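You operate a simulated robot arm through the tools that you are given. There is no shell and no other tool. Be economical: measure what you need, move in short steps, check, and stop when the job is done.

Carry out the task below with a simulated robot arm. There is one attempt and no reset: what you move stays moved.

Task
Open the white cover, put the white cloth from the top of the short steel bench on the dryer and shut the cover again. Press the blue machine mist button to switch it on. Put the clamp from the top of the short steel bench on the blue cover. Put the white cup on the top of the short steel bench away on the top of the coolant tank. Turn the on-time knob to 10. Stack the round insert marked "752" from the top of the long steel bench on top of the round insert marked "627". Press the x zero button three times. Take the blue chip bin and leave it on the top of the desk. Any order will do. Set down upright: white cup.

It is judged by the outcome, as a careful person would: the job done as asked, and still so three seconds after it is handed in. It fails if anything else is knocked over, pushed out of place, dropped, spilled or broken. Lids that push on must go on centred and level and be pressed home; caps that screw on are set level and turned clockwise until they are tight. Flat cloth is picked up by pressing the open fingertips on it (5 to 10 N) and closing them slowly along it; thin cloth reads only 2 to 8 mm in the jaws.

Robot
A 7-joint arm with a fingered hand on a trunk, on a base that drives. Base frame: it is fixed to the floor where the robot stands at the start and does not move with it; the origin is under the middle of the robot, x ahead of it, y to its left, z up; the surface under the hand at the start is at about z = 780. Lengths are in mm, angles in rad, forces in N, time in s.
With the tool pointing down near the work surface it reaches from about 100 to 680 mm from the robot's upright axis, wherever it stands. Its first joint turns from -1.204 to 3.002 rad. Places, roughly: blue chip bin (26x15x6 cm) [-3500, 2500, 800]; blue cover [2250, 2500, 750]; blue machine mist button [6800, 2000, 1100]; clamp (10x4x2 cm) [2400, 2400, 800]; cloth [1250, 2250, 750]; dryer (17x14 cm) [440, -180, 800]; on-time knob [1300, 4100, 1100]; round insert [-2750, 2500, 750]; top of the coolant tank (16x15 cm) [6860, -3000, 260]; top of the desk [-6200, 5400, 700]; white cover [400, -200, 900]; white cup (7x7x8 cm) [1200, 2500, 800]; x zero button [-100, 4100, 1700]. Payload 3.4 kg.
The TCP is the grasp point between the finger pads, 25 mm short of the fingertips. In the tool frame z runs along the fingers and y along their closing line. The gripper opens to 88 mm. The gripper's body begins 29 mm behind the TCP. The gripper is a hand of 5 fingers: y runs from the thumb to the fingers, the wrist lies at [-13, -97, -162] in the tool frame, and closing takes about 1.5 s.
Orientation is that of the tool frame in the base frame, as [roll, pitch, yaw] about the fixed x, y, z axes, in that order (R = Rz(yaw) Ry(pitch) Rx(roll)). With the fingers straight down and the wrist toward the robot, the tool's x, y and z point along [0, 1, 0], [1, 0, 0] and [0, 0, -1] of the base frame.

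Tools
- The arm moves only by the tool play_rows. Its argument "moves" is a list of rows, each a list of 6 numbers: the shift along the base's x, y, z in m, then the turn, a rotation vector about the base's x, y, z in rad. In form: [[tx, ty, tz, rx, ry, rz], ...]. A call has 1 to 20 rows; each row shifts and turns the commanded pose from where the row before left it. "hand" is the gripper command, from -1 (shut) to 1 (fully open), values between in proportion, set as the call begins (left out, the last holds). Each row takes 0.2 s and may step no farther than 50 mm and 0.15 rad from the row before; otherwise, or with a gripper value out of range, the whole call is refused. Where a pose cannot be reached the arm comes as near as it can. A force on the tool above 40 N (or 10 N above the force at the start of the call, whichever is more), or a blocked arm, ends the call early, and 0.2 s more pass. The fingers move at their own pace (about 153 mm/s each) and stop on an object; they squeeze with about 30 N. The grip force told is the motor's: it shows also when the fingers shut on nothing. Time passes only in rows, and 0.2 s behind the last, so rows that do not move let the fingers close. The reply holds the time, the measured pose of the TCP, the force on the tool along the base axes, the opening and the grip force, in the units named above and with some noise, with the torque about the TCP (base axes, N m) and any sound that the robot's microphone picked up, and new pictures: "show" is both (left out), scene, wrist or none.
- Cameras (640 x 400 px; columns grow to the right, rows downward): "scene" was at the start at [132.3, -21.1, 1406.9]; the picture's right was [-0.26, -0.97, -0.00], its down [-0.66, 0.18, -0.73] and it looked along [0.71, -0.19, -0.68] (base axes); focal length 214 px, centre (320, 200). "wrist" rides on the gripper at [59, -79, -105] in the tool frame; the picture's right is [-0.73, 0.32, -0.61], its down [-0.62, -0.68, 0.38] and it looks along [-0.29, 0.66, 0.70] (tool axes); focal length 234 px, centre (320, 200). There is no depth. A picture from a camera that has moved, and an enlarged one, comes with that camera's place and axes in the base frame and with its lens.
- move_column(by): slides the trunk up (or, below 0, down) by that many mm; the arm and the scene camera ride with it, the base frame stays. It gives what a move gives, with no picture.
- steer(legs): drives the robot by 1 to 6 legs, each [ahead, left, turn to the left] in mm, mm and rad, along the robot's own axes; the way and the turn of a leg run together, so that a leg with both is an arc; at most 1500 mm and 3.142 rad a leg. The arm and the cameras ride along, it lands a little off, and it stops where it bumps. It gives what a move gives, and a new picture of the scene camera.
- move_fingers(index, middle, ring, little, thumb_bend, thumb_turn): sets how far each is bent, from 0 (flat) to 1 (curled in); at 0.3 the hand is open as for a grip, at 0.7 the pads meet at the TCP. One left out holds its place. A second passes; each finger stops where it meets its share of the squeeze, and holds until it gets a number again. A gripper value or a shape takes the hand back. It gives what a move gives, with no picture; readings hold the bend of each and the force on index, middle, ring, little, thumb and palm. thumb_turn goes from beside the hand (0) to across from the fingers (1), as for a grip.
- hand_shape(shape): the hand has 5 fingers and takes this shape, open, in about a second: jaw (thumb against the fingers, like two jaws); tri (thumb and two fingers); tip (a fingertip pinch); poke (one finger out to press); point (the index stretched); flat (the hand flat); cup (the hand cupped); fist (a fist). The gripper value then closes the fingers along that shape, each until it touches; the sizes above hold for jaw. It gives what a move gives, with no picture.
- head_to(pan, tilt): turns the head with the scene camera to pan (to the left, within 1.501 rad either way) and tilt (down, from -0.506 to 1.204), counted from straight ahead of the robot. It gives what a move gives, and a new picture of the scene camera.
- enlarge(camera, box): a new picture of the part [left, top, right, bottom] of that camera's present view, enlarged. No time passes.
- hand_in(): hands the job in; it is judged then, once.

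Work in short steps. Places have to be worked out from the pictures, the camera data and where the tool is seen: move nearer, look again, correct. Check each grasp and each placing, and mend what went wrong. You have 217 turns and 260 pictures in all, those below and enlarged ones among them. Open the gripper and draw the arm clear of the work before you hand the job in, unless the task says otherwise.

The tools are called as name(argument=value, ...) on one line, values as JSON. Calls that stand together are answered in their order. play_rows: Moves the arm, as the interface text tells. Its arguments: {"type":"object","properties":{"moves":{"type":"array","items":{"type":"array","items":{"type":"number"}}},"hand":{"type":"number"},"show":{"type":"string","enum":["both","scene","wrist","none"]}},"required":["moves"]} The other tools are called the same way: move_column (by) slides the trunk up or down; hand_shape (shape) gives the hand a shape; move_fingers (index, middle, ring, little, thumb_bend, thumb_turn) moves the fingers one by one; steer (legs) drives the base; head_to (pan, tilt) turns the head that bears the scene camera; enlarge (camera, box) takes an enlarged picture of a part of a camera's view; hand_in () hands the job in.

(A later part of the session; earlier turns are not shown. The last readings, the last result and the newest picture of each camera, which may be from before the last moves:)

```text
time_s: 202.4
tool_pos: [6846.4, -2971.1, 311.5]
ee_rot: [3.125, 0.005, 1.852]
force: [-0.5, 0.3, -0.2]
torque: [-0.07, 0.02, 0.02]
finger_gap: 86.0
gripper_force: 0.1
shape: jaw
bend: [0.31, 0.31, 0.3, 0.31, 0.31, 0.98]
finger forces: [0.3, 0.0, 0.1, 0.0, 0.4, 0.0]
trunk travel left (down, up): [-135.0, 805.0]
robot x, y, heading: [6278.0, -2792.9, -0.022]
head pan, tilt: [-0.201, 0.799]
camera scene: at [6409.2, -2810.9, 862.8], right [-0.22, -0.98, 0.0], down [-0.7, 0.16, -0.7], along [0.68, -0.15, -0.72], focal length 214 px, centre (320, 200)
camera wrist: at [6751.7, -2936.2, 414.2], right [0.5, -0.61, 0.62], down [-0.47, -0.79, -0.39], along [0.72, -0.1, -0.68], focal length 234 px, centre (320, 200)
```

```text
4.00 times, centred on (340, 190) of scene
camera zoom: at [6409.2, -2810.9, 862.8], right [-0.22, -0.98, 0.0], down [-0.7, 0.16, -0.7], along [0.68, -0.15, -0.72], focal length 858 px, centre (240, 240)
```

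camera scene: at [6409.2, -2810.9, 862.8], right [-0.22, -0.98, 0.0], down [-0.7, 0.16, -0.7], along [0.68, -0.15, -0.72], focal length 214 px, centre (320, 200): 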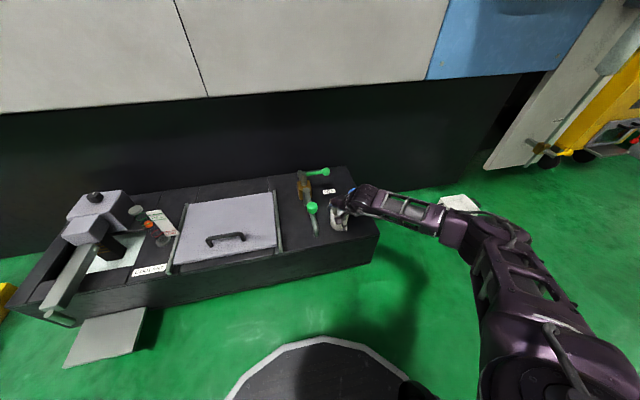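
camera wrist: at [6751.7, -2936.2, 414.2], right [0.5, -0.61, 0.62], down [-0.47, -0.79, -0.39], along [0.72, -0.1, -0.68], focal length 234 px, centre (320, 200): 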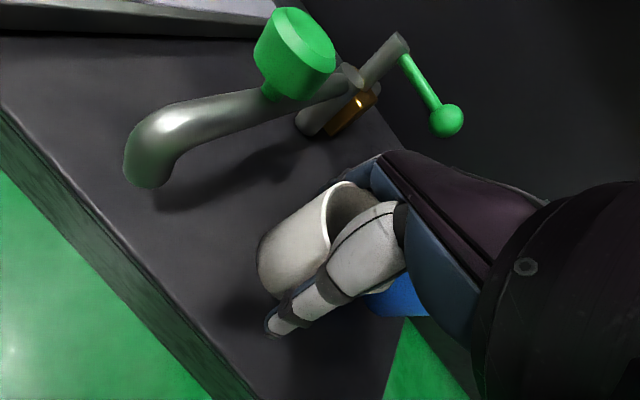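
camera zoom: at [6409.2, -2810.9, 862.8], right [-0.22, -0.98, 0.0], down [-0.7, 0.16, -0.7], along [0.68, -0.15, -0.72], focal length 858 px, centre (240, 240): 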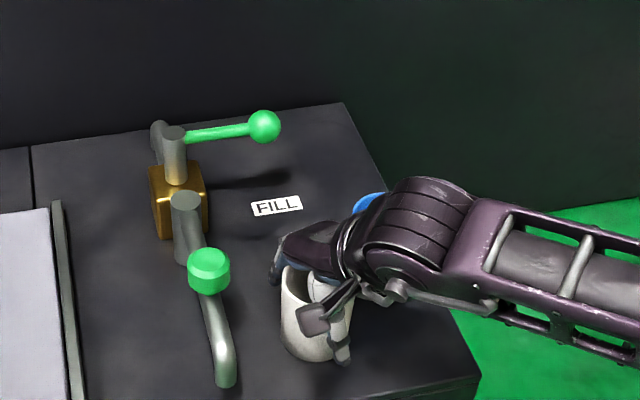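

Released. Rise straight up, then check the cup.

play_rows(moves=[[0, 0, 0.015, 0, 0, 0], [0, 0, 0.03, 0, 0, 0], [0, 0, 0.045, 0, 0, 0], [0, 0, 0.045, 0, 0, 0], [0, 0, 0, 0, 0, 0]], show="none")

enlarge(camera="scene", box=[260, 140, 420, 240])

move_column(by=400)

move_column(by=210)

```text
time_s: 203.6
tool_pos: [6844.0, -2970.9, 445.1]
ee_rot: [3.123, 0.005, 1.853]
force: [-0.7, -0.4, 0.0]
torque: [-0.01, 0.01, 0.01]
finger_gap: 85.9
gripper_force: 0.1
shape: jaw
bend: [0.31, 0.31, 0.3, 0.3, 0.31, 0.98]
finger forces: [0.1, 0.0, 0.0, 0.0, 0.1, 0.0]
trunk travel left (down, up): [-135.0, 805.0]
robot x, y, heading: [6282.8, -2794.8, -0.02]
head pan, tilt: [-0.201, 0.799]
```

```text
4.00 times, centred on (340, 190) of scene
camera zoom: at [6409.2, -2810.9, 862.9], right [-0.22, -0.98, 0.0], down [-0.7, 0.16, -0.7], along [0.68, -0.15, -0.72], focal length 858 px, centre (240, 240)
```

zoom: 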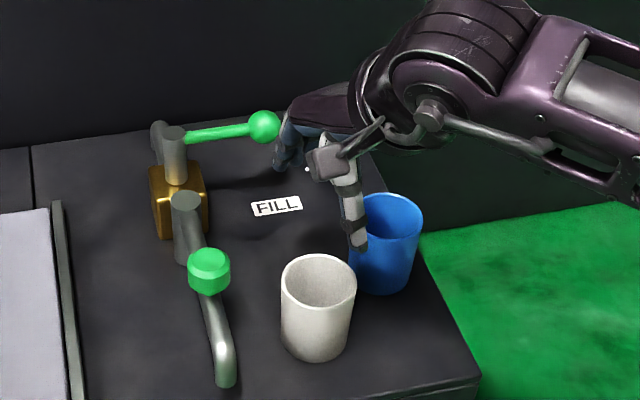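

```text
time_s: 207.4
tool_pos: [6845.5, -2971.3, 846.8]
ee_rot: [3.125, 0.005, 1.852]
force: [0.1, 0.1, 0.5]
torque: [0.0, 0.0, -0.02]
finger_gap: 85.8
gripper_force: 0.0
shape: jaw
bend: [0.31, 0.31, 0.3, 0.3, 0.31, 0.98]
finger forces: [0.0, 0.0, 0.0, 0.0, 0.0, 0.0]
trunk travel left (down, up): [-535.0, 405.0]
robot x, y, heading: [6278.4, -2792.2, -0.021]
head pan, tilt: [-0.201, 0.799]
```

```text
time_s: 209.7
tool_pos: [6845.4, -2972.4, 1055.8]
ee_rot: [3.125, 0.004, 1.853]
force: [0.2, -0.2, -0.7]
torque: [-0.01, 0.02, -0.02]
finger_gap: 85.8
gripper_force: 0.1
shape: jaw
bend: [0.31, 0.31, 0.3, 0.3, 0.31, 0.98]
finger forces: [0.0, 0.0, 0.0, 0.0, 0.0, 0.0]
trunk travel left (down, up): [-745.0, 195.0]
robot x, y, heading: [6278.3, -2794.2, -0.018]
head pan, tilt: [-0.201, 0.799]
```

The cup stands upright on the tank. Now go to the blue machine: back to x≈5.95 and drive left (north) up the corridor.

steer(legs=[[-330, 0, 0.018], [0, 1500, 0], [0, 1500, 0]])

head_to(pan=0.7, tilt=0.4)

```text
time_s: 226.1
tool_pos: [6478.5, 93.5, 1057.0]
ee_rot: [3.123, 0.006, 1.896]
force: [-0.3, 0.0, -0.3]
torque: [0.01, -0.03, 0.02]
finger_gap: 85.9
gripper_force: 0.2
shape: jaw
bend: [0.31, 0.31, 0.3, 0.3, 0.31, 0.98]
finger forces: [0.0, 0.0, 0.0, 0.0, 0.0, 0.1]
trunk travel left (down, up): [-745.0, 195.0]
robot x, y, heading: [5905.4, 244.3, 0.021]
head pan, tilt: [-0.201, 0.799]
camera scene: at [6036.5, 234.4, 1472.9], right [-0.18, -0.98, 0.0], down [-0.71, 0.13, -0.7], along [0.69, -0.13, -0.72], focal length 214 px, centre (320, 200)
```

scene: 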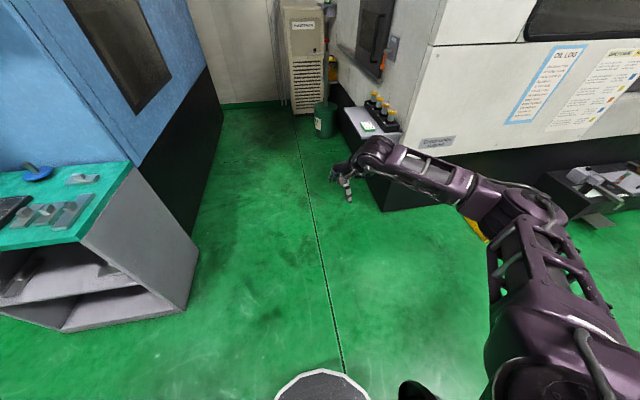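

```text
time_s: 227.3
tool_pos: [6478.0, 92.2, 1056.7]
ee_rot: [3.123, 0.005, 1.895]
force: [0.5, 0.4, -1.0]
torque: [0.01, -0.02, 0.0]
finger_gap: 85.5
gripper_force: 0.0
shape: jaw
bend: [0.31, 0.31, 0.3, 0.3, 0.31, 0.98]
finger forces: [0.0, 0.1, 0.0, 0.0, 0.1, 0.0]
trunk travel left (down, up): [-745.0, 195.0]
robot x, y, heading: [5902.3, 247.0, 0.021]
head pan, tilt: [0.7, 0.4]
camera scene: at [6026.8, 309.8, 1508.0], right [0.66, -0.75, 0.0], down [-0.29, -0.26, -0.92], along [0.69, 0.61, -0.39], focal length 214 px, centre (320, 200)
```

scene: 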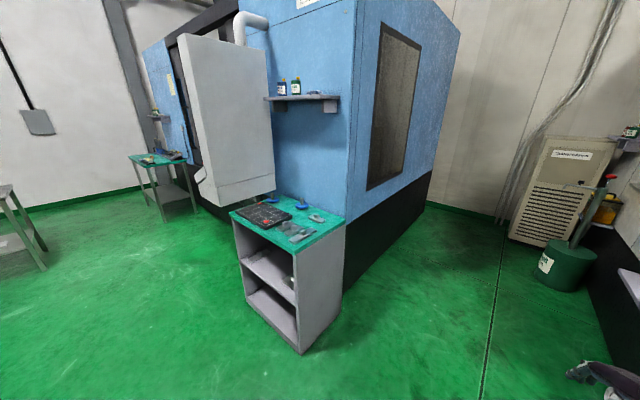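

steer(legs=[[-100, 1480, -0.02], [0, 400, 0]])

head_to(pan=0.0, tilt=0.25)

enlarge(camera="scene", box=[200, 80, 460, 242])

```text
time_s: 236.7
tool_pos: [6392.5, 1929.9, 1056.2]
ee_rot: [3.125, 0.005, 1.842]
force: [-0.2, -0.3, -0.3]
torque: [0.01, 0.03, -0.02]
finger_gap: 86.1
gripper_force: 0.1
shape: jaw
bend: [0.31, 0.31, 0.3, 0.3, 0.31, 0.98]
finger forces: [0.0, 0.0, 0.0, 0.0, 0.0, 0.0]
trunk travel left (down, up): [-745.0, 195.0]
robot x, y, heading: [5826.5, 2114.6, -0.034]
head pan, tilt: [0.7, 0.4]
camera scene: at [5952.3, 2170.5, 1508.0], right [0.62, -0.79, 0.0], down [-0.31, -0.24, -0.92], along [0.72, 0.57, -0.39], focal length 214 px, centre (320, 200)
```

scene: 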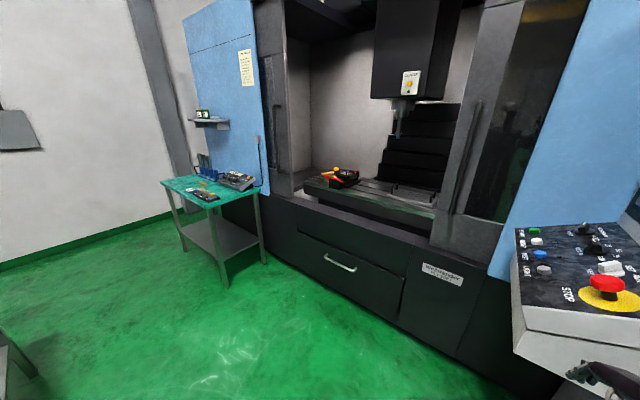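

```text
time_s: 237.8
tool_pos: [6391.6, 1930.1, 1056.8]
ee_rot: [3.124, 0.005, 1.843]
force: [0.0, -0.2, -0.6]
torque: [-0.03, 0.0, 0.02]
finger_gap: 85.8
gripper_force: 0.2
shape: jaw
bend: [0.31, 0.31, 0.3, 0.3, 0.31, 0.98]
finger forces: [0.0, 0.0, 0.0, 0.1, 0.1, 0.0]
trunk travel left (down, up): [-745.0, 195.0]
robot x, y, heading: [5826.3, 2113.3, -0.029]
head pan, tilt: [0.0, 0.25]
camera scene: at [5972.9, 2110.3, 1522.0], right [-0.03, -1.0, 0.0], down [-0.25, 0.01, -0.97], along [0.97, -0.03, -0.25], focal length 214 px, centre (320, 200)
```

scene: 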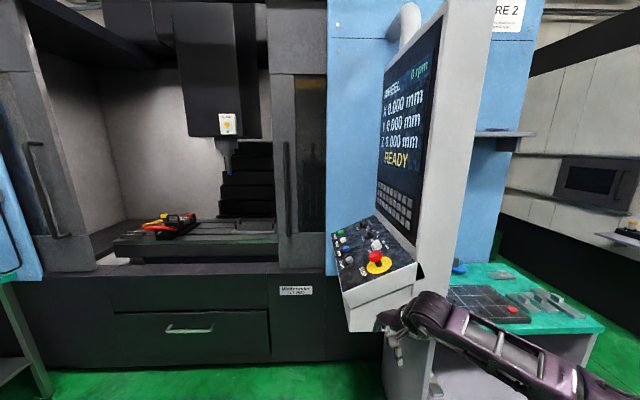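

```text
2.46 times, centred on (330, 161) of scene
camera zoom: at [5972.9, 2110.3, 1522.0], right [-0.03, -1.0, 0.0], down [-0.25, 0.01, -0.97], along [0.97, -0.03, -0.25], focal length 528 px, centre (295, 296)
```

zoom: 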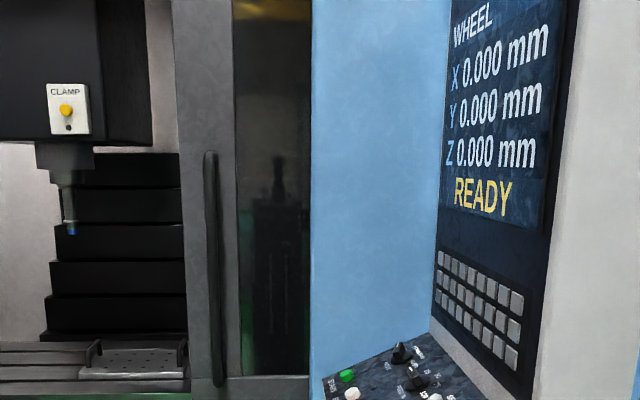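

enlarge(camera="scene", box=[325, 205, 435, 285])

head_to(pan=-0.1, tilt=0.6)

```text
5.00 times, centred on (380, 245) of scene
camera zoom: at [5972.9, 2110.3, 1522.0], right [-0.03, -1.0, 0.0], down [-0.25, 0.01, -0.97], along [0.97, -0.03, -0.25], focal length 1072 px, centre (20, -25)
```

zoom: 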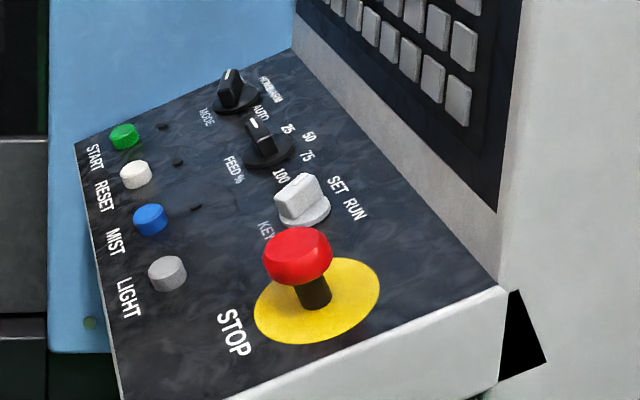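

```text
time_s: 238.6
tool_pos: [6392.1, 1928.9, 1056.2]
ee_rot: [3.124, 0.004, 1.842]
force: [0.2, 0.0, -0.3]
torque: [-0.02, 0.02, 0.02]
finger_gap: 85.7
gripper_force: 0.0
shape: jaw
bend: [0.31, 0.31, 0.3, 0.3, 0.31, 0.98]
finger forces: [0.1, 0.1, 0.0, 0.1, 0.0, 0.1]
trunk travel left (down, up): [-745.0, 195.0]
robot x, y, heading: [5826.1, 2114.7, -0.028]
head pan, tilt: [-0.099, 0.6]
camera scene: at [5967.2, 2101.5, 1489.8], right [-0.13, -0.99, 0.0], down [-0.56, 0.07, -0.83], along [0.82, -0.11, -0.56], focal length 214 px, centre (320, 200)
```

scene: 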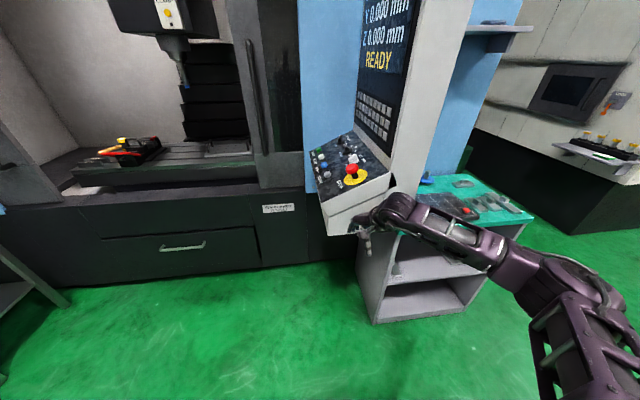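

The MIST button is the blue one; the panel faces +y. I'll approach from the operator side (facing -y): turn, back off to y≈2600, shift to x≈6700, with the hand raised and in poke shape.

move_column(by=180)

steer(legs=[[0, 0, -1.542], [-490, 0, 0], [0, 850, 0]])

hand_shape(shape="poke")

head_to(pan=-0.1, tilt=0.8)

```text
time_s: 240.6
tool_pos: [6391.8, 1930.8, 1237.1]
ee_rot: [3.124, 0.005, 1.843]
force: [-0.2, 0.8, -0.1]
torque: [0.02, 0.04, -0.03]
finger_gap: 85.5
gripper_force: 0.0
shape: jaw
bend: [0.31, 0.31, 0.3, 0.3, 0.31, 0.98]
finger forces: [0.0, 0.0, 0.0, 0.0, 0.0, 0.0]
trunk travel left (down, up): [-925.0, 15.0]
robot x, y, heading: [5826.3, 2115.8, -0.039]
head pan, tilt: [-0.099, 0.6]
```

```text
time_s: 251.4
tool_pos: [6524.8, 2019.9, 1237.1]
ee_rot: [3.126, 0.005, 0.298]
force: [0.1, 0.6, -0.9]
torque: [-0.01, 0.02, -0.01]
finger_gap: 86.1
gripper_force: 0.1
shape: jaw
bend: [0.31, 0.31, 0.3, 0.3, 0.31, 0.98]
finger forces: [0.0, 0.0, 0.0, 0.0, 0.0, 0.1]
trunk travel left (down, up): [-925.0, 15.0]
robot x, y, heading: [6692.9, 2588.5, -1.577]
head pan, tilt: [-0.099, 0.6]
camera scene: at [6686.8, 2452.4, 1669.8], right [-0.99, 0.11, 0.0], down [0.06, 0.56, -0.82], along [-0.09, -0.82, -0.57], focal length 214 px, centre (320, 200)
```

scene: 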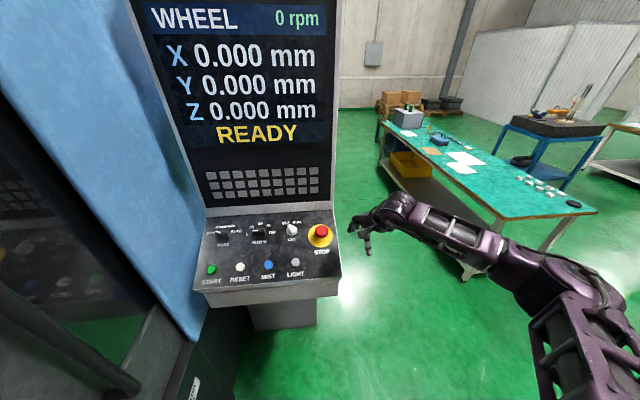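

```text
time_s: 252.3
tool_pos: [6525.3, 2020.8, 1236.4]
ee_rot: [3.124, 0.003, 0.298]
force: [-0.5, -0.2, 0.6]
torque: [-0.02, 0.0, -0.02]
finger_gap: 0.0
gripper_force: 0.1
shape: poke
bend: [0.7, 0.7, 0.99, 0.99, 1.0, 1.0]
finger forces: [0.0, 0.0, 0.0, 0.0, 0.0, 0.0]
trunk travel left (down, up): [-925.0, 15.0]
robot x, y, heading: [6696.7, 2589.9, -1.574]
head pan, tilt: [-0.099, 0.6]
```

```text
time_s: 253.0
tool_pos: [6524.6, 2021.1, 1237.2]
ee_rot: [3.123, 0.005, 0.3]
force: [-0.6, -0.2, 0.2]
torque: [0.02, 0.0, -0.03]
finger_gap: 0.1
gripper_force: 0.1
shape: poke
bend: [0.7, 0.7, 0.99, 0.99, 1.0, 1.0]
finger forces: [0.1, 0.1, 0.1, 0.0, 0.0, 0.1]
trunk travel left (down, up): [-925.0, 15.0]
robot x, y, heading: [6694.9, 2588.9, -1.577]
head pan, tilt: [-0.099, 0.799]
camera scene: at [6688.2, 2460.1, 1653.0], right [-0.99, 0.11, 0.0], down [0.08, 0.71, -0.7], along [-0.07, -0.69, -0.72], focal length 214 px, centre (320, 200)
```

scene: 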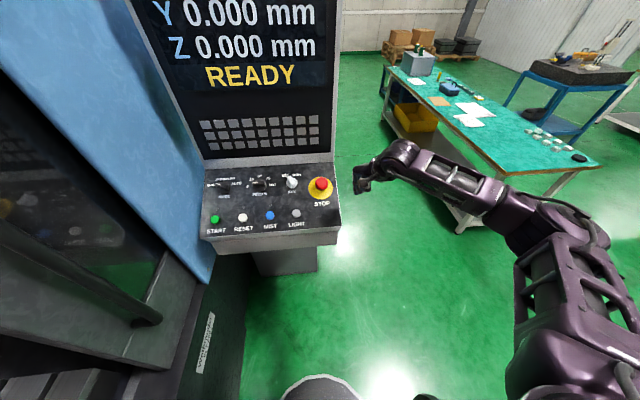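

MIST is at about [6807,1973,1090] by triangulation. Look at the poke finger in the wrist view before aiming.

play_rows(moves=[[0.048, -0.008, 0, 0, 0, 0], [0.048, -0.008, 0, 0, 0, 0], [0.048, -0.008, 0, 0, 0, 0], [0.048, -0.008, 0, 0, 0, 0], [0.048, -0.008, 0, 0, 0, 0], [0.043, -0.008, 0, 0, 0, 0], [0, 0, 0, 0, 0, 0]])

enlarge(camera="scene", box=[180, 110, 380, 235])

```text
time_s: 254.6
tool_pos: [6806.0, 1969.6, 1236.0]
ee_rot: [3.124, 0.006, 0.298]
force: [0.2, 1.2, 0.6]
torque: [0.02, -0.01, 0.01]
finger_gap: 0.1
gripper_force: 0.1
shape: poke
bend: [0.7, 0.7, 0.99, 0.99, 1.0, 1.0]
finger forces: [0.0, 0.0, 0.0, 0.0, 0.0, 0.0]
trunk travel left (down, up): [-925.0, 15.0]
robot x, y, heading: [6694.2, 2589.5, -1.577]
head pan, tilt: [-0.099, 0.799]
camera scene: at [6686.9, 2460.2, 1652.9], right [-0.99, 0.11, 0.0], down [0.08, 0.71, -0.7], along [-0.07, -0.69, -0.72], focal length 214 px, centre (320, 200)
camera wrist: at [6839.2, 2065.7, 1338.4], right [-0.6, -0.51, 0.62], down [-0.8, 0.46, -0.39], along [-0.08, -0.73, -0.68], focal length 234 px, centre (320, 200)
```

scene: 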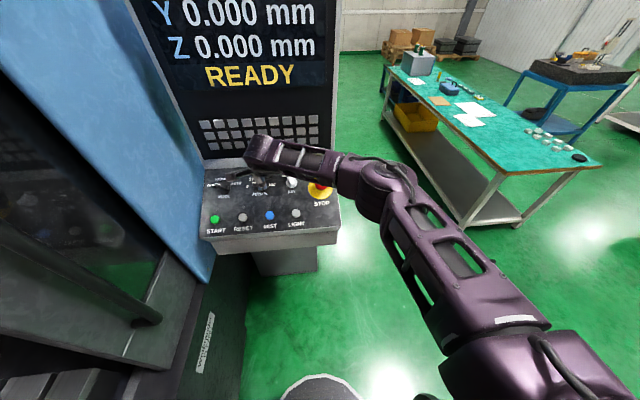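
wrist: 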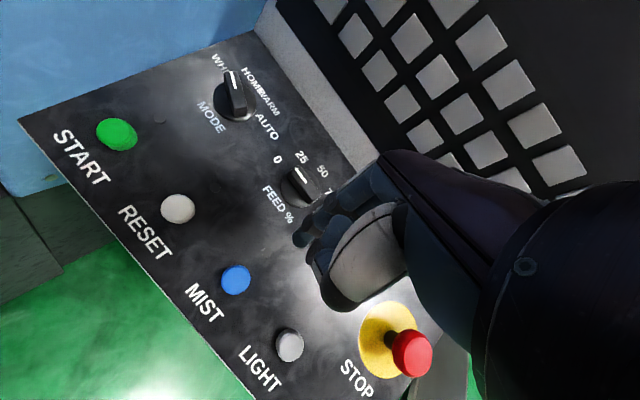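

```text
3.20 times, centred on (280, 172) of scene
camera zoom: at [6686.9, 2460.2, 1652.9], right [-0.99, 0.11, 0.0], down [0.08, 0.71, -0.7], along [-0.07, -0.69, -0.72], focal length 686 px, centre (448, 288)
```

zoom: 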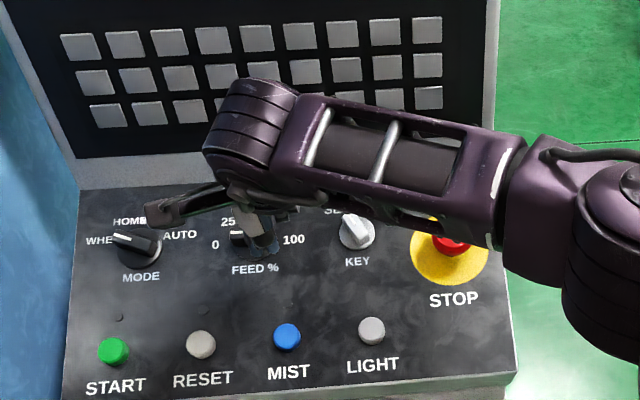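

Aim is good: fingertip is straight below the TCP by ≈25 mm. Descend onto MIST in fine steps.

play_rows(moves=[[0, 0.004, -0.045, 0, 0, 0], [0, 0, -0.04, 0, 0, 0], [0, 0, -0.015, 0, 0, 0], [0, 0, -0.005, 0, 0, 0], [0, 0, 0, 0, 0, 0]], show="wrist")

```text
time_s: 255.8
tool_pos: [6808.9, 1974.5, 1131.7]
ee_rot: [3.124, 0.005, 0.298]
force: [-0.7, 0.3, -0.3]
torque: [0.0, 0.0, 0.0]
finger_gap: 0.0
gripper_force: 0.0
shape: poke
bend: [0.7, 0.7, 0.99, 0.99, 1.0, 1.0]
finger forces: [0.0, 0.0, 0.0, 0.1, 0.1, 0.0]
trunk travel left (down, up): [-925.0, 15.0]
robot x, y, heading: [6697.2, 2589.9, -1.577]
head pan, tilt: [-0.099, 0.799]
camera wrist: at [6841.7, 2071.4, 1234.6], right [-0.6, -0.51, 0.62], down [-0.8, 0.46, -0.39], along [-0.08, -0.73, -0.68], focal length 234 px, centre (320, 200)
```

wrist: 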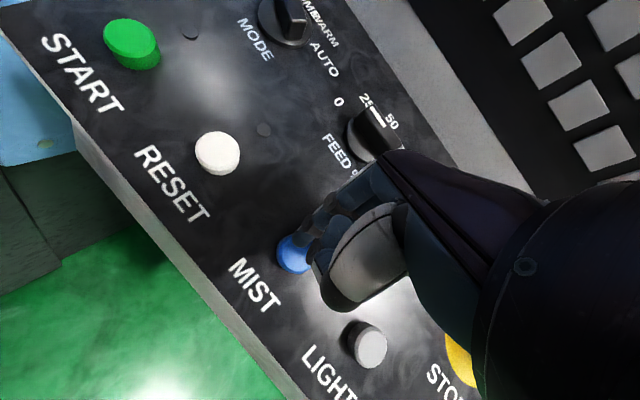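

play_rows(moves=[[0, 0, -0.004, 0, 0, 0], [0, 0, -0.004, 0, 0, 0], [0, 0, -0.003, 0, 0, 0], [0, 0, -0.003, 0, 0, 0], [0, 0, 0, 0, 0, 0]], show="wrist")

```text
time_s: 257.0
tool_pos: [6809.0, 1977.2, 1117.5]
ee_rot: [3.123, 0.005, 0.299]
force: [-0.5, -0.3, 3.7]
torque: [0.02, 0.01, -0.02]
finger_gap: 0.0
gripper_force: 0.0
shape: poke
bend: [0.7, 0.7, 0.99, 0.99, 1.0, 1.0]
finger forces: [0.0, 2.4, 0.0, 0.0, 0.0, 0.1]
trunk travel left (down, up): [-925.0, 15.0]
robot x, y, heading: [6696.1, 2591.7, -1.574]
head pan, tilt: [-0.099, 0.799]
heard: click
camera wrist: at [6841.6, 2072.2, 1221.1], right [-0.6, -0.51, 0.62], down [-0.8, 0.46, -0.39], along [-0.08, -0.73, -0.68], focal length 234 px, centre (320, 200)
```

wrist: 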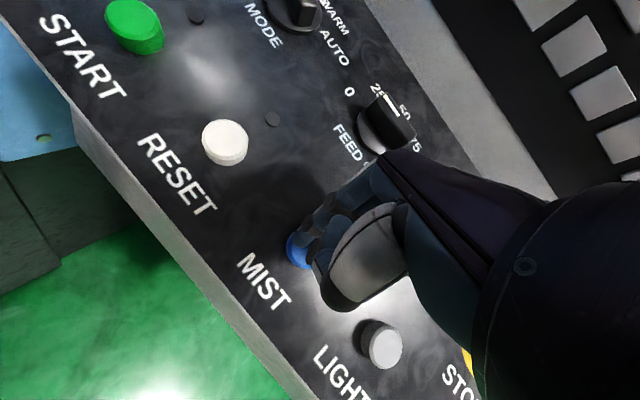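

Click heard. Retract and check for an indicator.

play_rows(moves=[[0, 0, 0.02, 0, 0, 0], [0, 0, 0.045, 0, 0, 0], [0, 0, 0.045, 0, 0, 0], [0, 0, 0, 0, 0, 0]], show="wrist")

enlarge(camera="scene", box=[180, 110, 380, 235])

```text
time_s: 258.0
tool_pos: [6809.1, 1974.1, 1227.7]
ee_rot: [3.123, 0.005, 0.297]
force: [0.5, 0.5, -0.5]
torque: [-0.01, 0.03, -0.02]
finger_gap: 0.0
gripper_force: 0.0
shape: poke
bend: [0.7, 0.7, 0.99, 0.99, 1.0, 1.0]
finger forces: [0.0, 0.0, 0.0, 0.0, 0.1, 0.1]
trunk travel left (down, up): [-925.0, 15.0]
robot x, y, heading: [6693.0, 2588.1, -1.575]
head pan, tilt: [-0.099, 0.799]
camera wrist: at [6842.7, 2069.9, 1330.2], right [-0.6, -0.51, 0.62], down [-0.8, 0.46, -0.39], along [-0.08, -0.73, -0.68], focal length 234 px, centre (320, 200)
```

wrist: 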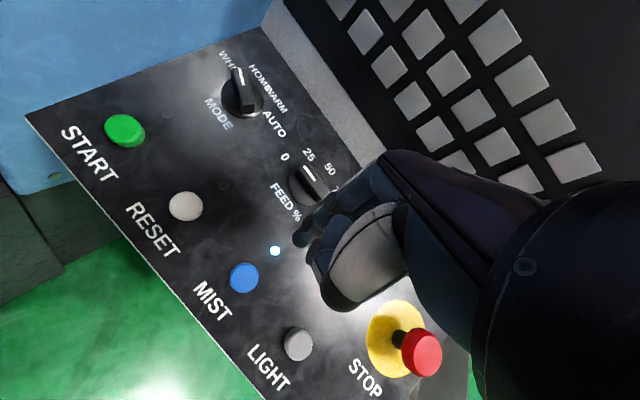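

```text
3.20 times, centred on (280, 172) of scene
camera zoom: at [6688.5, 2459.5, 1652.8], right [-0.99, 0.11, 0.0], down [0.08, 0.71, -0.7], along [-0.07, -0.69, -0.72], focal length 686 px, centre (448, 288)
```

zoom: 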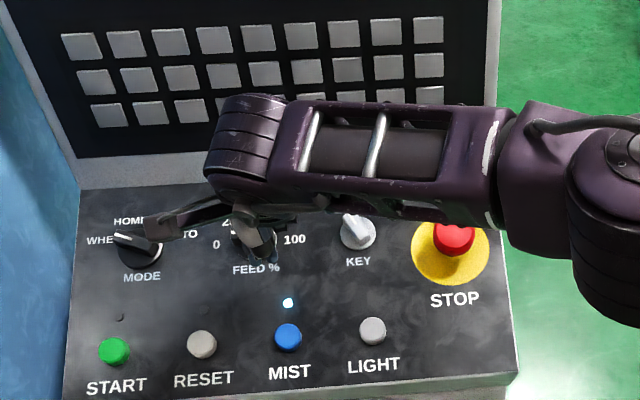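

MIST light is on. Next the cloth: long drive back west, behind the short bench, to its left end.

steer(legs=[[0, -1500, 0], [0, -1500, 0], [-510, 0, 0], [0, -1500, 0], [0, -1500, 0], [0, -220, 0]])

```text
time_s: 290.5
tool_pos: [566.0, 2799.3, 1227.6]
ee_rot: [3.125, 0.007, 0.222]
force: [0.0, -0.7, 0.6]
torque: [0.02, 0.01, 0.03]
finger_gap: 0.0
gripper_force: 0.0
shape: poke
bend: [0.7, 0.7, 0.99, 0.99, 1.0, 1.0]
finger forces: [0.1, 0.0, 0.0, 0.1, 0.0, 0.0]
trunk travel left (down, up): [-925.0, 15.0]
robot x, y, heading: [493.4, 3419.8, -1.647]
head pan, tilt: [-0.099, 0.799]
camera scene: at [481.1, 3292.5, 1652.9], right [-0.98, 0.18, 0.0], down [0.13, 0.71, -0.7], along [-0.12, -0.69, -0.72], focal length 214 px, centre (320, 200)
```

scene: 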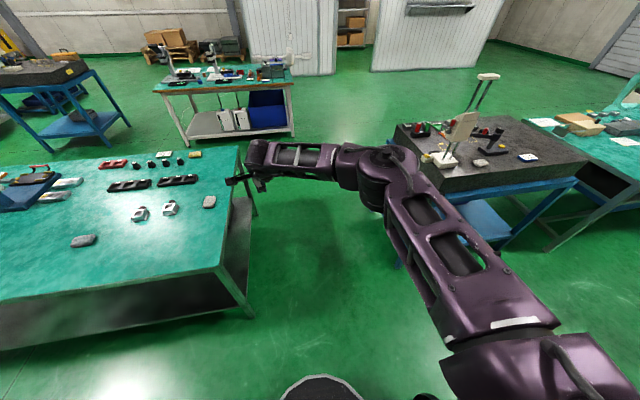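

Turn to face +x and come down alongside the bench's left end; change the hand back to jaw.

steer(legs=[[0, 0, 1.647], [30, -920, 0]])

hand_shape(shape="jaw")

```text
time_s: 299.4
tool_pos: [1155.0, 2616.6, 1227.0]
ee_rot: [3.124, 0.004, 1.892]
force: [-0.8, -0.3, -0.2]
torque: [0.0, 0.02, -0.02]
finger_gap: 0.0
gripper_force: 0.1
shape: poke
bend: [0.7, 0.7, 0.99, 0.99, 1.0, 1.0]
finger forces: [0.0, 0.1, 0.0, 0.0, 0.0, 0.0]
trunk travel left (down, up): [-925.0, 15.0]
robot x, y, heading: [544.4, 2491.8, 0.014]
head pan, tilt: [-0.099, 0.799]
camera scene: at [675.4, 2484.7, 1652.9], right [-0.08, -1.0, 0.0], down [-0.71, 0.06, -0.7], along [0.69, -0.06, -0.72], focal length 214 px, centre (320, 200)
```

scene: 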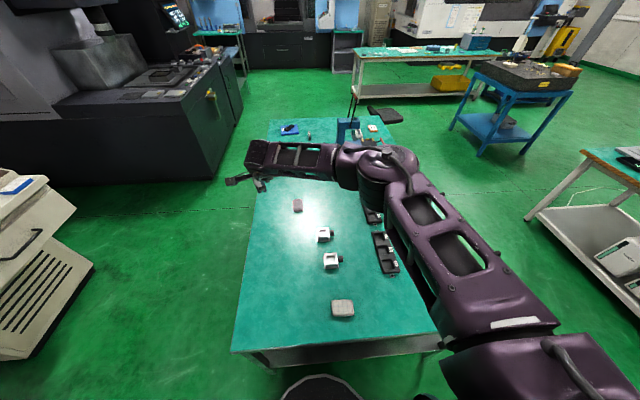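

```text
time_s: 300.3
tool_pos: [1156.3, 2617.5, 1226.5]
ee_rot: [3.125, 0.005, 1.889]
force: [-0.2, 0.4, -0.7]
torque: [-0.02, -0.01, 0.01]
finger_gap: 87.9
gripper_force: 0.1
shape: jaw
bend: [0.3, 0.3, 0.3, 0.3, 0.3, 0.98]
finger forces: [0.1, 0.0, 0.1, 0.0, 0.0, 0.0]
trunk travel left (down, up): [-925.0, 15.0]
robot x, y, heading: [544.0, 2487.8, 0.012]
head pan, tilt: [-0.099, 0.799]
```

Cloth at ≈[936,2374]. Lower the trunk and move the hand over it.

move_column(by=-180)

play_rows(moves=[[-0.0275, -0.0305, 0, 0, 0, -0.036], [-0.0275, -0.0305, 0, 0, 0, -0.036], [-0.0275, -0.0305, 0, 0, 0, -0.036], [-0.0275, -0.0305, 0, 0, 0, -0.036], [-0.0275, -0.0305, 0, 0, 0, -0.036], [-0.0275, -0.0305, 0, 0, 0, -0.036], [-0.0275, -0.0305, 0, 0, 0, -0.036], [-0.0275, -0.0305, 0, 0, 0, -0.036], [0, 0, -0.045, 0, 0, 0], [0, 0, -0.045, 0, 0, 0], [0, 0, -0.03, 0, 0, 0], [0, 0, 0, 0, 0, 0]])

```text
time_s: 302.3
tool_pos: [1155.5, 2616.4, 1046.5]
ee_rot: [3.125, 0.004, 1.891]
force: [-0.3, 0.0, 0.2]
torque: [0.05, -0.04, 0.02]
finger_gap: 87.9
gripper_force: 0.0
shape: jaw
bend: [0.3, 0.3, 0.3, 0.3, 0.3, 0.98]
finger forces: [0.1, 0.0, 0.1, 0.0, 0.0, 0.1]
trunk travel left (down, up): [-745.0, 195.0]
robot x, y, heading: [542.1, 2494.8, 0.012]
head pan, tilt: [-0.099, 0.799]
```

```text
time_s: 304.9
tool_pos: [942.6, 2373.7, 925.7]
ee_rot: [3.123, 0.006, 1.602]
force: [-0.3, -0.3, 0.4]
torque: [0.02, 0.01, 0.0]
finger_gap: 88.0
gripper_force: 0.1
shape: jaw
bend: [0.3, 0.3, 0.3, 0.3, 0.3, 0.98]
finger forces: [0.0, 0.0, 0.0, 0.1, 0.1, 0.0]
out of reach, approached as far as the arm can: row 8
trunk travel left (down, up): [-745.0, 195.0]
robot x, y, heading: [541.6, 2489.5, 0.012]
head pan, tilt: [-0.099, 0.799]
camera scene: at [675.4, 2484.2, 1472.9], right [-0.09, -1.0, 0.0], down [-0.71, 0.06, -0.7], along [0.69, -0.06, -0.72], focal length 214 px, centre (320, 200)
camera wrist: at [860.7, 2431.3, 1029.1], right [0.33, -0.71, 0.62], down [-0.65, -0.65, -0.39], along [0.68, -0.27, -0.68], focal length 234 px, centre (320, 200)
```

scene: 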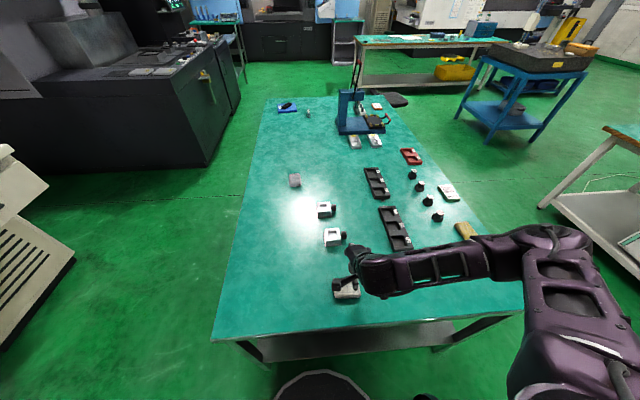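
wrist: 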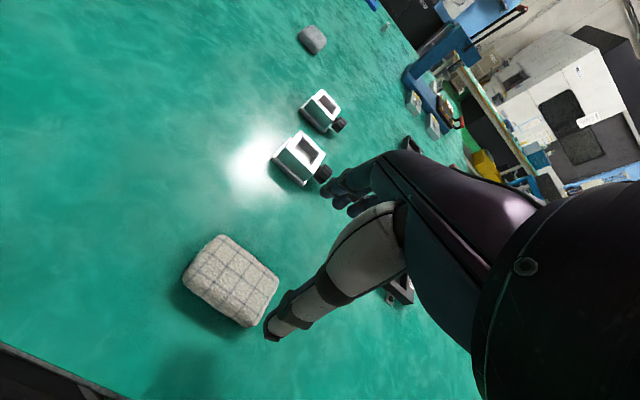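

Cloth centre ≈[935,2380], 51 mm wide along x — good for the jaw. Nudge the base, then descend and grip.

steer(legs=[[-10, 6, 0]])

play_rows(moves=[[0, 0, -0.045, 0, 0, 0], [0, 0, -0.045, 0, 0, 0], [0, 0, -0.02, 0, 0, 0], [0, 0, -0.007, 0, 0, 0], [0, 0, 0, 0, 0, 0]], show="wrist")

```text
time_s: 305.7
tool_pos: [934.2, 2380.1, 925.6]
ee_rot: [3.125, 0.003, 1.603]
force: [-0.3, 1.2, 0.4]
torque: [-0.04, 0.01, 0.0]
finger_gap: 88.0
gripper_force: 0.1
shape: jaw
bend: [0.3, 0.3, 0.3, 0.3, 0.3, 0.98]
finger forces: [0.1, 0.1, 0.0, 0.1, 0.0, 0.0]
trunk travel left (down, up): [-745.0, 195.0]
robot x, y, heading: [532.1, 2496.0, 0.013]
head pan, tilt: [-0.099, 0.799]
camera scene: at [666.8, 2488.8, 1472.7], right [-0.09, -1.0, 0.0], down [-0.72, 0.06, -0.7], along [0.69, -0.06, -0.72], focal length 214 px, centre (320, 200)
```

scene: 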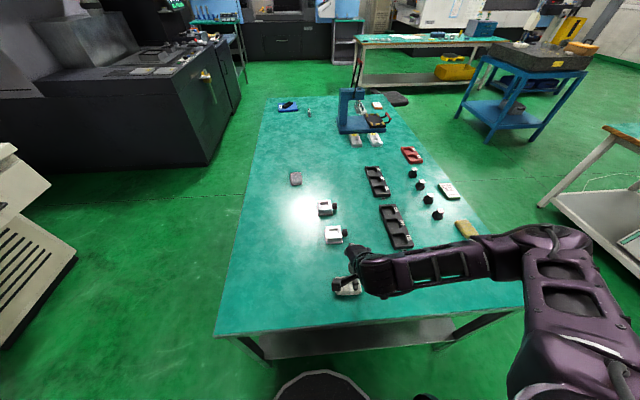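

```text
time_s: 306.9
tool_pos: [933.4, 2380.4, 921.9]
ee_rot: [3.126, 0.005, 1.599]
force: [-0.5, 0.8, 0.5]
torque: [-0.01, 0.01, -0.01]
finger_gap: 87.9
gripper_force: 0.1
shape: jaw
bend: [0.3, 0.3, 0.3, 0.3, 0.3, 0.98]
finger forces: [0.0, 0.0, 0.0, 0.0, 0.0, 0.0]
out of reach, approached as far as the arm can: row 1, 2, 3
trunk travel left (down, up): [-745.0, 195.0]
robot x, y, heading: [533.3, 2497.1, 0.011]
head pan, tilt: [-0.099, 0.799]
camera wrist: at [850.7, 2437.5, 1024.5], right [0.34, -0.71, 0.62], down [-0.66, -0.65, -0.39], along [0.68, -0.27, -0.68], focal length 234 px, centre (320, 200)
```

wrist: 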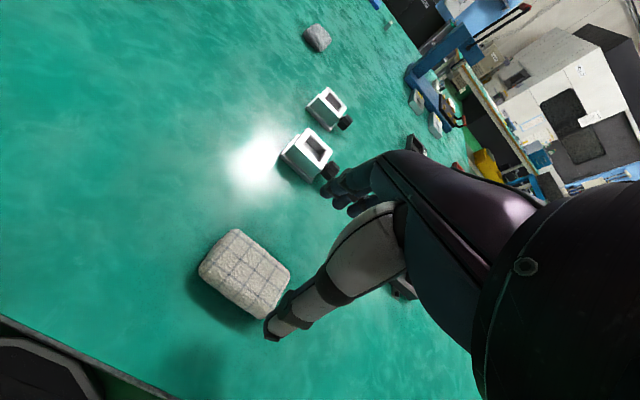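

The arm can't reach lower there, so lower with the column.

move_column(by=-108)

play_rows(moves=[[0, 0, 0, 0, 0, 0]], show="wrist")

```text
time_s: 308.3
tool_pos: [933.0, 2379.3, 812.9]
ee_rot: [3.127, 0.005, 1.603]
force: [-0.1, 0.1, 0.7]
torque: [0.01, -0.01, 0.02]
finger_gap: 88.0
gripper_force: 0.1
shape: jaw
bend: [0.3, 0.3, 0.3, 0.3, 0.3, 0.98]
finger forces: [0.1, 0.0, 0.0, 0.0, 0.1, 0.0]
trunk travel left (down, up): [-637.0, 303.0]
robot x, y, heading: [532.1, 2497.1, 0.014]
head pan, tilt: [-0.099, 0.799]
```

```text
time_s: 308.7
tool_pos: [933.0, 2380.4, 812.5]
ee_rot: [3.129, 0.008, 1.601]
force: [-0.1, 0.0, -1.0]
torque: [0.0, -0.01, -0.03]
finger_gap: 88.0
gripper_force: 0.0
shape: jaw
bend: [0.3, 0.3, 0.3, 0.3, 0.3, 0.98]
finger forces: [0.0, 0.0, 0.0, 0.0, 0.0, 0.0]
trunk travel left (down, up): [-637.0, 303.0]
robot x, y, heading: [530.0, 2498.0, 0.016]
head pan, tilt: [-0.099, 0.799]
camera wrist: at [851.3, 2438.2, 916.3], right [0.34, -0.71, 0.62], down [-0.66, -0.65, -0.39], along [0.68, -0.27, -0.68], focal length 234 px, centre (320, 200)
```

wrist: 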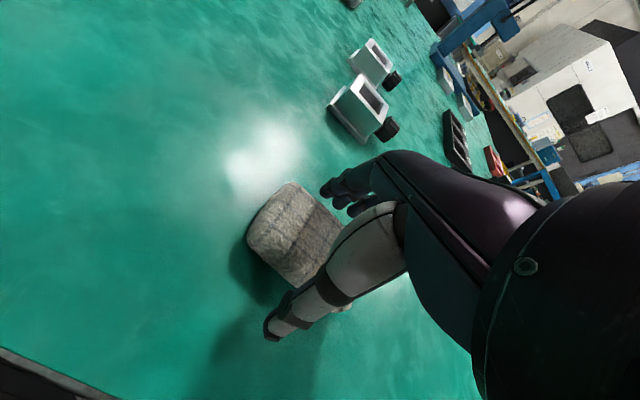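

Fingers straddle the cloth. Close.

move_column(by=-6)

play_rows(moves=[[0, 0, 0, 0, 0, 0], [0, 0, 0, 0, 0, 0], [0, 0, 0, 0, 0, 0], [0, 0, 0, 0, 0, 0], [0, 0, 0, 0, 0, 0], [0, 0, 0, 0, 0, 0], [0, 0, 0, 0, 0, 0]], hand=-1, show="none")

move_column(by=100)

play_rows(moves=[[0, 0, 0, 0, 0, 0]], show="wrist")

```text
time_s: 309.2
tool_pos: [933.4, 2379.7, 807.6]
ee_rot: [3.127, 0.008, 1.603]
force: [0.1, -0.1, -0.1]
torque: [-0.01, -0.03, -0.02]
finger_gap: 87.8
gripper_force: 0.1
shape: jaw
bend: [0.3, 0.3, 0.3, 0.3, 0.3, 0.98]
finger forces: [0.2, 0.1, 0.0, 0.1, 0.0, 0.1]
trunk travel left (down, up): [-631.0, 309.0]
robot x, y, heading: [530.1, 2492.9, 0.012]
head pan, tilt: [-0.099, 0.799]
```

```text
time_s: 310.8
tool_pos: [932.6, 2381.2, 806.9]
ee_rot: [3.128, 0.008, 1.602]
force: [0.7, -0.1, 0.0]
torque: [-0.01, 0.03, 0.03]
finger_gap: 51.8
gripper_force: 30.4
shape: jaw
bend: [0.29, 0.42, 0.4, 0.42, 0.65, 0.99]
finger forces: [14.4, 7.8, 3.5, 1.8, 27.5, 0.0]
trunk travel left (down, up): [-631.0, 309.0]
robot x, y, heading: [531.5, 2498.5, 0.016]
head pan, tilt: [-0.099, 0.799]
```

```text
time_s: 312.2
tool_pos: [933.4, 2380.7, 907.9]
ee_rot: [3.127, 0.008, 1.601]
force: [-0.4, -0.9, -0.3]
torque: [-0.01, 0.01, -0.03]
finger_gap: 51.7
gripper_force: 30.0
shape: jaw
bend: [0.29, 0.42, 0.4, 0.42, 0.65, 0.98]
finger forces: [14.5, 7.9, 3.4, 1.8, 27.5, 0.1]
trunk travel left (down, up): [-731.0, 209.0]
robot x, y, heading: [535.5, 2495.1, 0.01]
head pan, tilt: [-0.099, 0.799]
```

```text
time_s: 312.6
tool_pos: [932.9, 2381.2, 906.8]
ee_rot: [3.129, 0.006, 1.601]
force: [-0.2, -0.6, -0.9]
torque: [0.01, 0.01, -0.02]
finger_gap: 51.7
gripper_force: 30.4
shape: jaw
bend: [0.29, 0.42, 0.4, 0.42, 0.65, 0.98]
finger forces: [14.5, 7.8, 3.5, 1.6, 27.4, 0.0]
trunk travel left (down, up): [-731.0, 209.0]
robot x, y, heading: [532.8, 2496.4, 0.02]
head pan, tilt: [-0.099, 0.799]
camera wrist: at [851.3, 2438.1, 1010.2], right [0.34, -0.71, 0.62], down [-0.66, -0.65, -0.39], along [0.68, -0.27, -0.68], focal length 234 px, centre (320, 200)
```

wrist: 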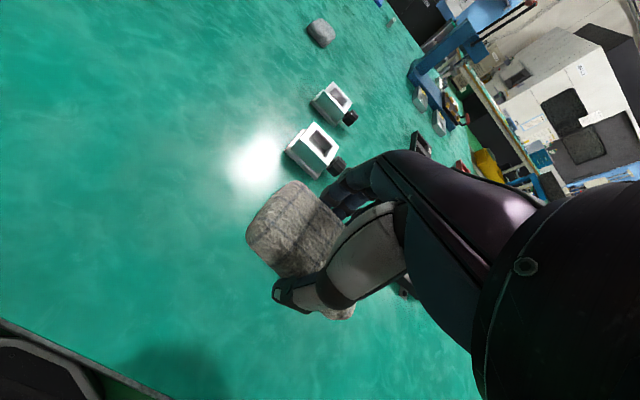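

Cloth is securely held. Drive to the right side (-y) of the first bench, from where the dryer can be reached past the open lid.

steer(legs=[[-290, 0, -0.015], [0, -1300, 0], [-700, 0, 0], [0, -1500, 0], [0, -900, 0], [780, 0, 0]])

steer(legs=[[0, 0, 1.57]])

```text
time_s: 339.2
tool_pos: [706.0, -1348.3, 907.6]
ee_rot: [3.13, 0.007, 1.563]
force: [0.0, 0.0, -0.3]
torque: [0.01, -0.02, 0.02]
finger_gap: 51.6
gripper_force: 29.8
shape: jaw
bend: [0.29, 0.42, 0.4, 0.42, 0.65, 0.98]
finger forces: [14.5, 7.7, 3.5, 1.7, 27.5, 0.0]
trunk travel left (down, up): [-731.0, 209.0]
robot x, y, heading: [310.1, -1219.5, -0.026]
head pan, tilt: [-0.099, 0.799]
camera scene: at [442.2, -1228.7, 1458.9], right [-0.12, -0.99, 0.0], down [-0.71, 0.09, -0.7], along [0.69, -0.09, -0.72], focal length 214 px, centre (320, 200)
```

scene: 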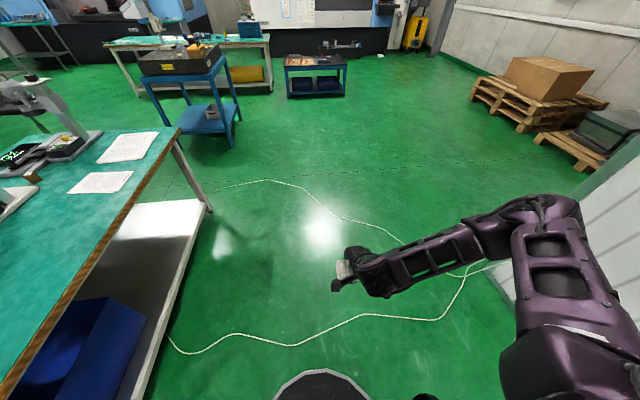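

```text
time_s: 343.4
tool_pos: [446.5, -824.2, 906.3]
ee_rot: [3.128, 0.007, 3.117]
force: [-0.1, -0.7, -0.8]
torque: [0.0, -0.01, -0.01]
finger_gap: 51.3
gripper_force: 30.1
shape: jaw
bend: [0.29, 0.42, 0.41, 0.42, 0.65, 0.98]
finger forces: [14.3, 7.7, 3.4, 1.8, 27.4, 0.1]
trunk travel left (down, up): [-731.0, 209.0]
robot x, y, heading: [311.8, -1223.3, 1.525]
head pan, tilt: [-0.099, 0.799]
camera scene: at [325.4, -1087.2, 1458.9], right [0.99, -0.14, 0.0], down [-0.1, -0.71, -0.7], along [0.1, 0.69, -0.72], focal length 214 px, centre (320, 200)
```

scene: 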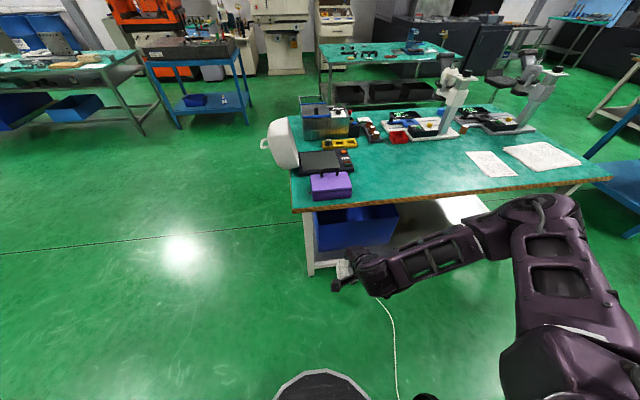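

Good view: lid open to the left, dryer plate clear. Raise the hand and drive up to the bench.

move_column(by=130)

steer(legs=[[455, 0, 0.04]])

enlarge(camera="scene", box=[220, 130, 420, 255])

```text
time_s: 345.0
tool_pos: [446.7, -824.4, 1036.8]
ee_rot: [3.128, 0.008, 3.116]
force: [0.5, 0.3, -1.5]
torque: [0.0, 0.01, 0.03]
finger_gap: 51.5
gripper_force: 30.4
shape: jaw
bend: [0.29, 0.42, 0.41, 0.42, 0.65, 0.98]
finger forces: [14.4, 7.6, 3.5, 1.7, 27.3, 0.0]
trunk travel left (down, up): [-861.0, 79.0]
robot x, y, heading: [312.6, -1220.0, 1.532]
head pan, tilt: [-0.099, 0.799]
```

```text
time_s: 347.7
tool_pos: [440.9, -363.7, 1037.0]
ee_rot: [3.126, 0.006, -3.128]
force: [-0.8, -0.1, -1.0]
torque: [-0.01, 0.02, 0.0]
finger_gap: 51.2
gripper_force: 29.8
shape: jaw
bend: [0.29, 0.42, 0.41, 0.42, 0.65, 0.98]
finger forces: [14.4, 7.7, 3.4, 1.7, 27.4, 0.1]
trunk travel left (down, up): [-861.0, 79.0]
robot x, y, heading: [320.2, -763.5, 1.567]
head pan, tilt: [-0.099, 0.799]
camera scene: at [330.1, -632.1, 1589.0], right [0.99, -0.1, 0.0], down [-0.07, -0.71, -0.7], along [0.07, 0.69, -0.72], focal length 214 px, centre (320, 200)
```

scene: 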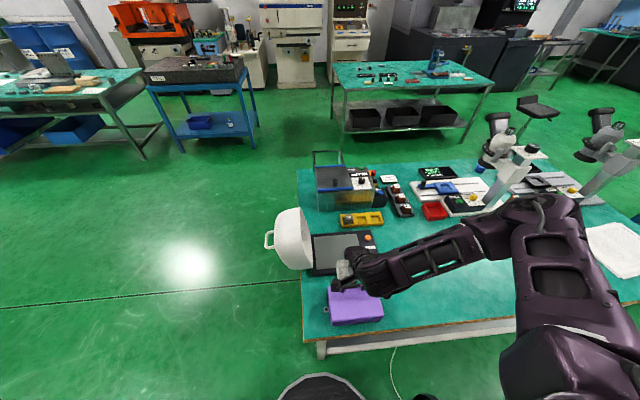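

```text
3.20 times, centred on (320, 192) of scene
camera zoom: at [330.1, -632.1, 1589.0], right [0.99, -0.1, 0.0], down [-0.07, -0.71, -0.7], along [0.07, 0.69, -0.72], focal length 686 px, centre (320, 224)
```

zoom: 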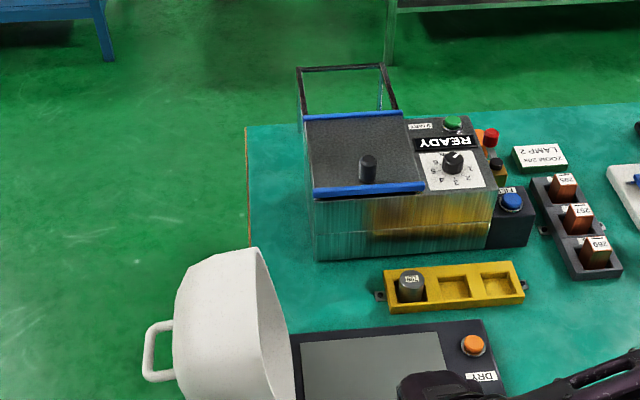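

Plate spans x 360–545, y −242…−102 (centre ≈[450,−172]). Move the cloth over it.

play_rows(moves=[[0.002, 0.04, 0, 0, 0, 0], [0.002, 0.04, 0, 0, 0, 0], [0.002, 0.04, 0, 0, 0, 0], [0.002, 0.04, 0, 0, 0, 0], [0.001, 0.032, 0, 0, 0, 0], [0, 0, -0.04, 0, 0, 0], [0, 0, -0.04, 0, 0, 0], [0, 0, -0.04, 0, 0, 0], [0, 0, 0, 0, 0, 0]])

```text
time_s: 349.7
tool_pos: [453.2, -171.8, 917.2]
ee_rot: [3.126, 0.006, -3.128]
force: [0.0, -0.4, -0.1]
torque: [-0.02, 0.02, -0.02]
finger_gap: 51.3
gripper_force: 30.1
shape: jaw
bend: [0.29, 0.43, 0.41, 0.43, 0.65, 0.98]
finger forces: [14.5, 7.7, 3.6, 1.6, 27.4, 0.0]
trunk travel left (down, up): [-861.0, 79.0]
robot x, y, heading: [321.5, -763.0, 1.567]
head pan, tilt: [-0.099, 0.799]
camera scene: at [330.5, -631.9, 1588.9], right [0.99, -0.1, 0.0], down [-0.07, -0.71, -0.7], along [0.07, 0.69, -0.72], focal length 214 px, centre (320, 200)
camera wrist: at [395.6, -251.9, 1020.2], right [0.72, 0.33, 0.62], down [0.64, -0.67, -0.39], along [0.28, 0.67, -0.69], focal length 234 px, centre (320, 200)
```

scene: 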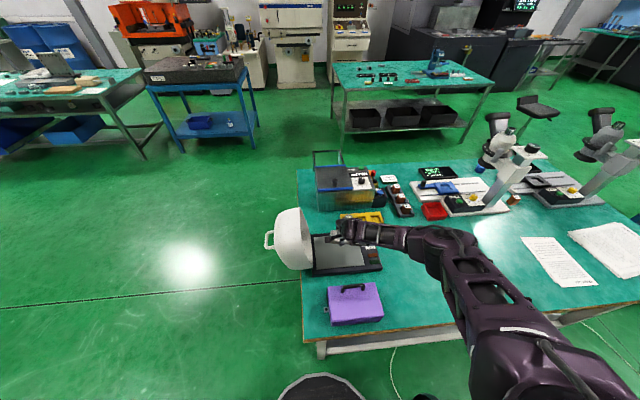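
wrist: 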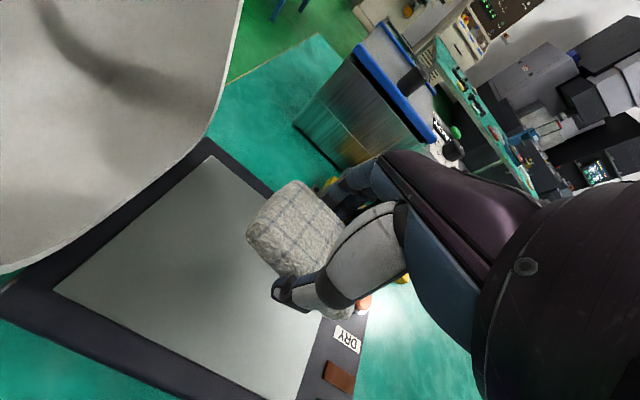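

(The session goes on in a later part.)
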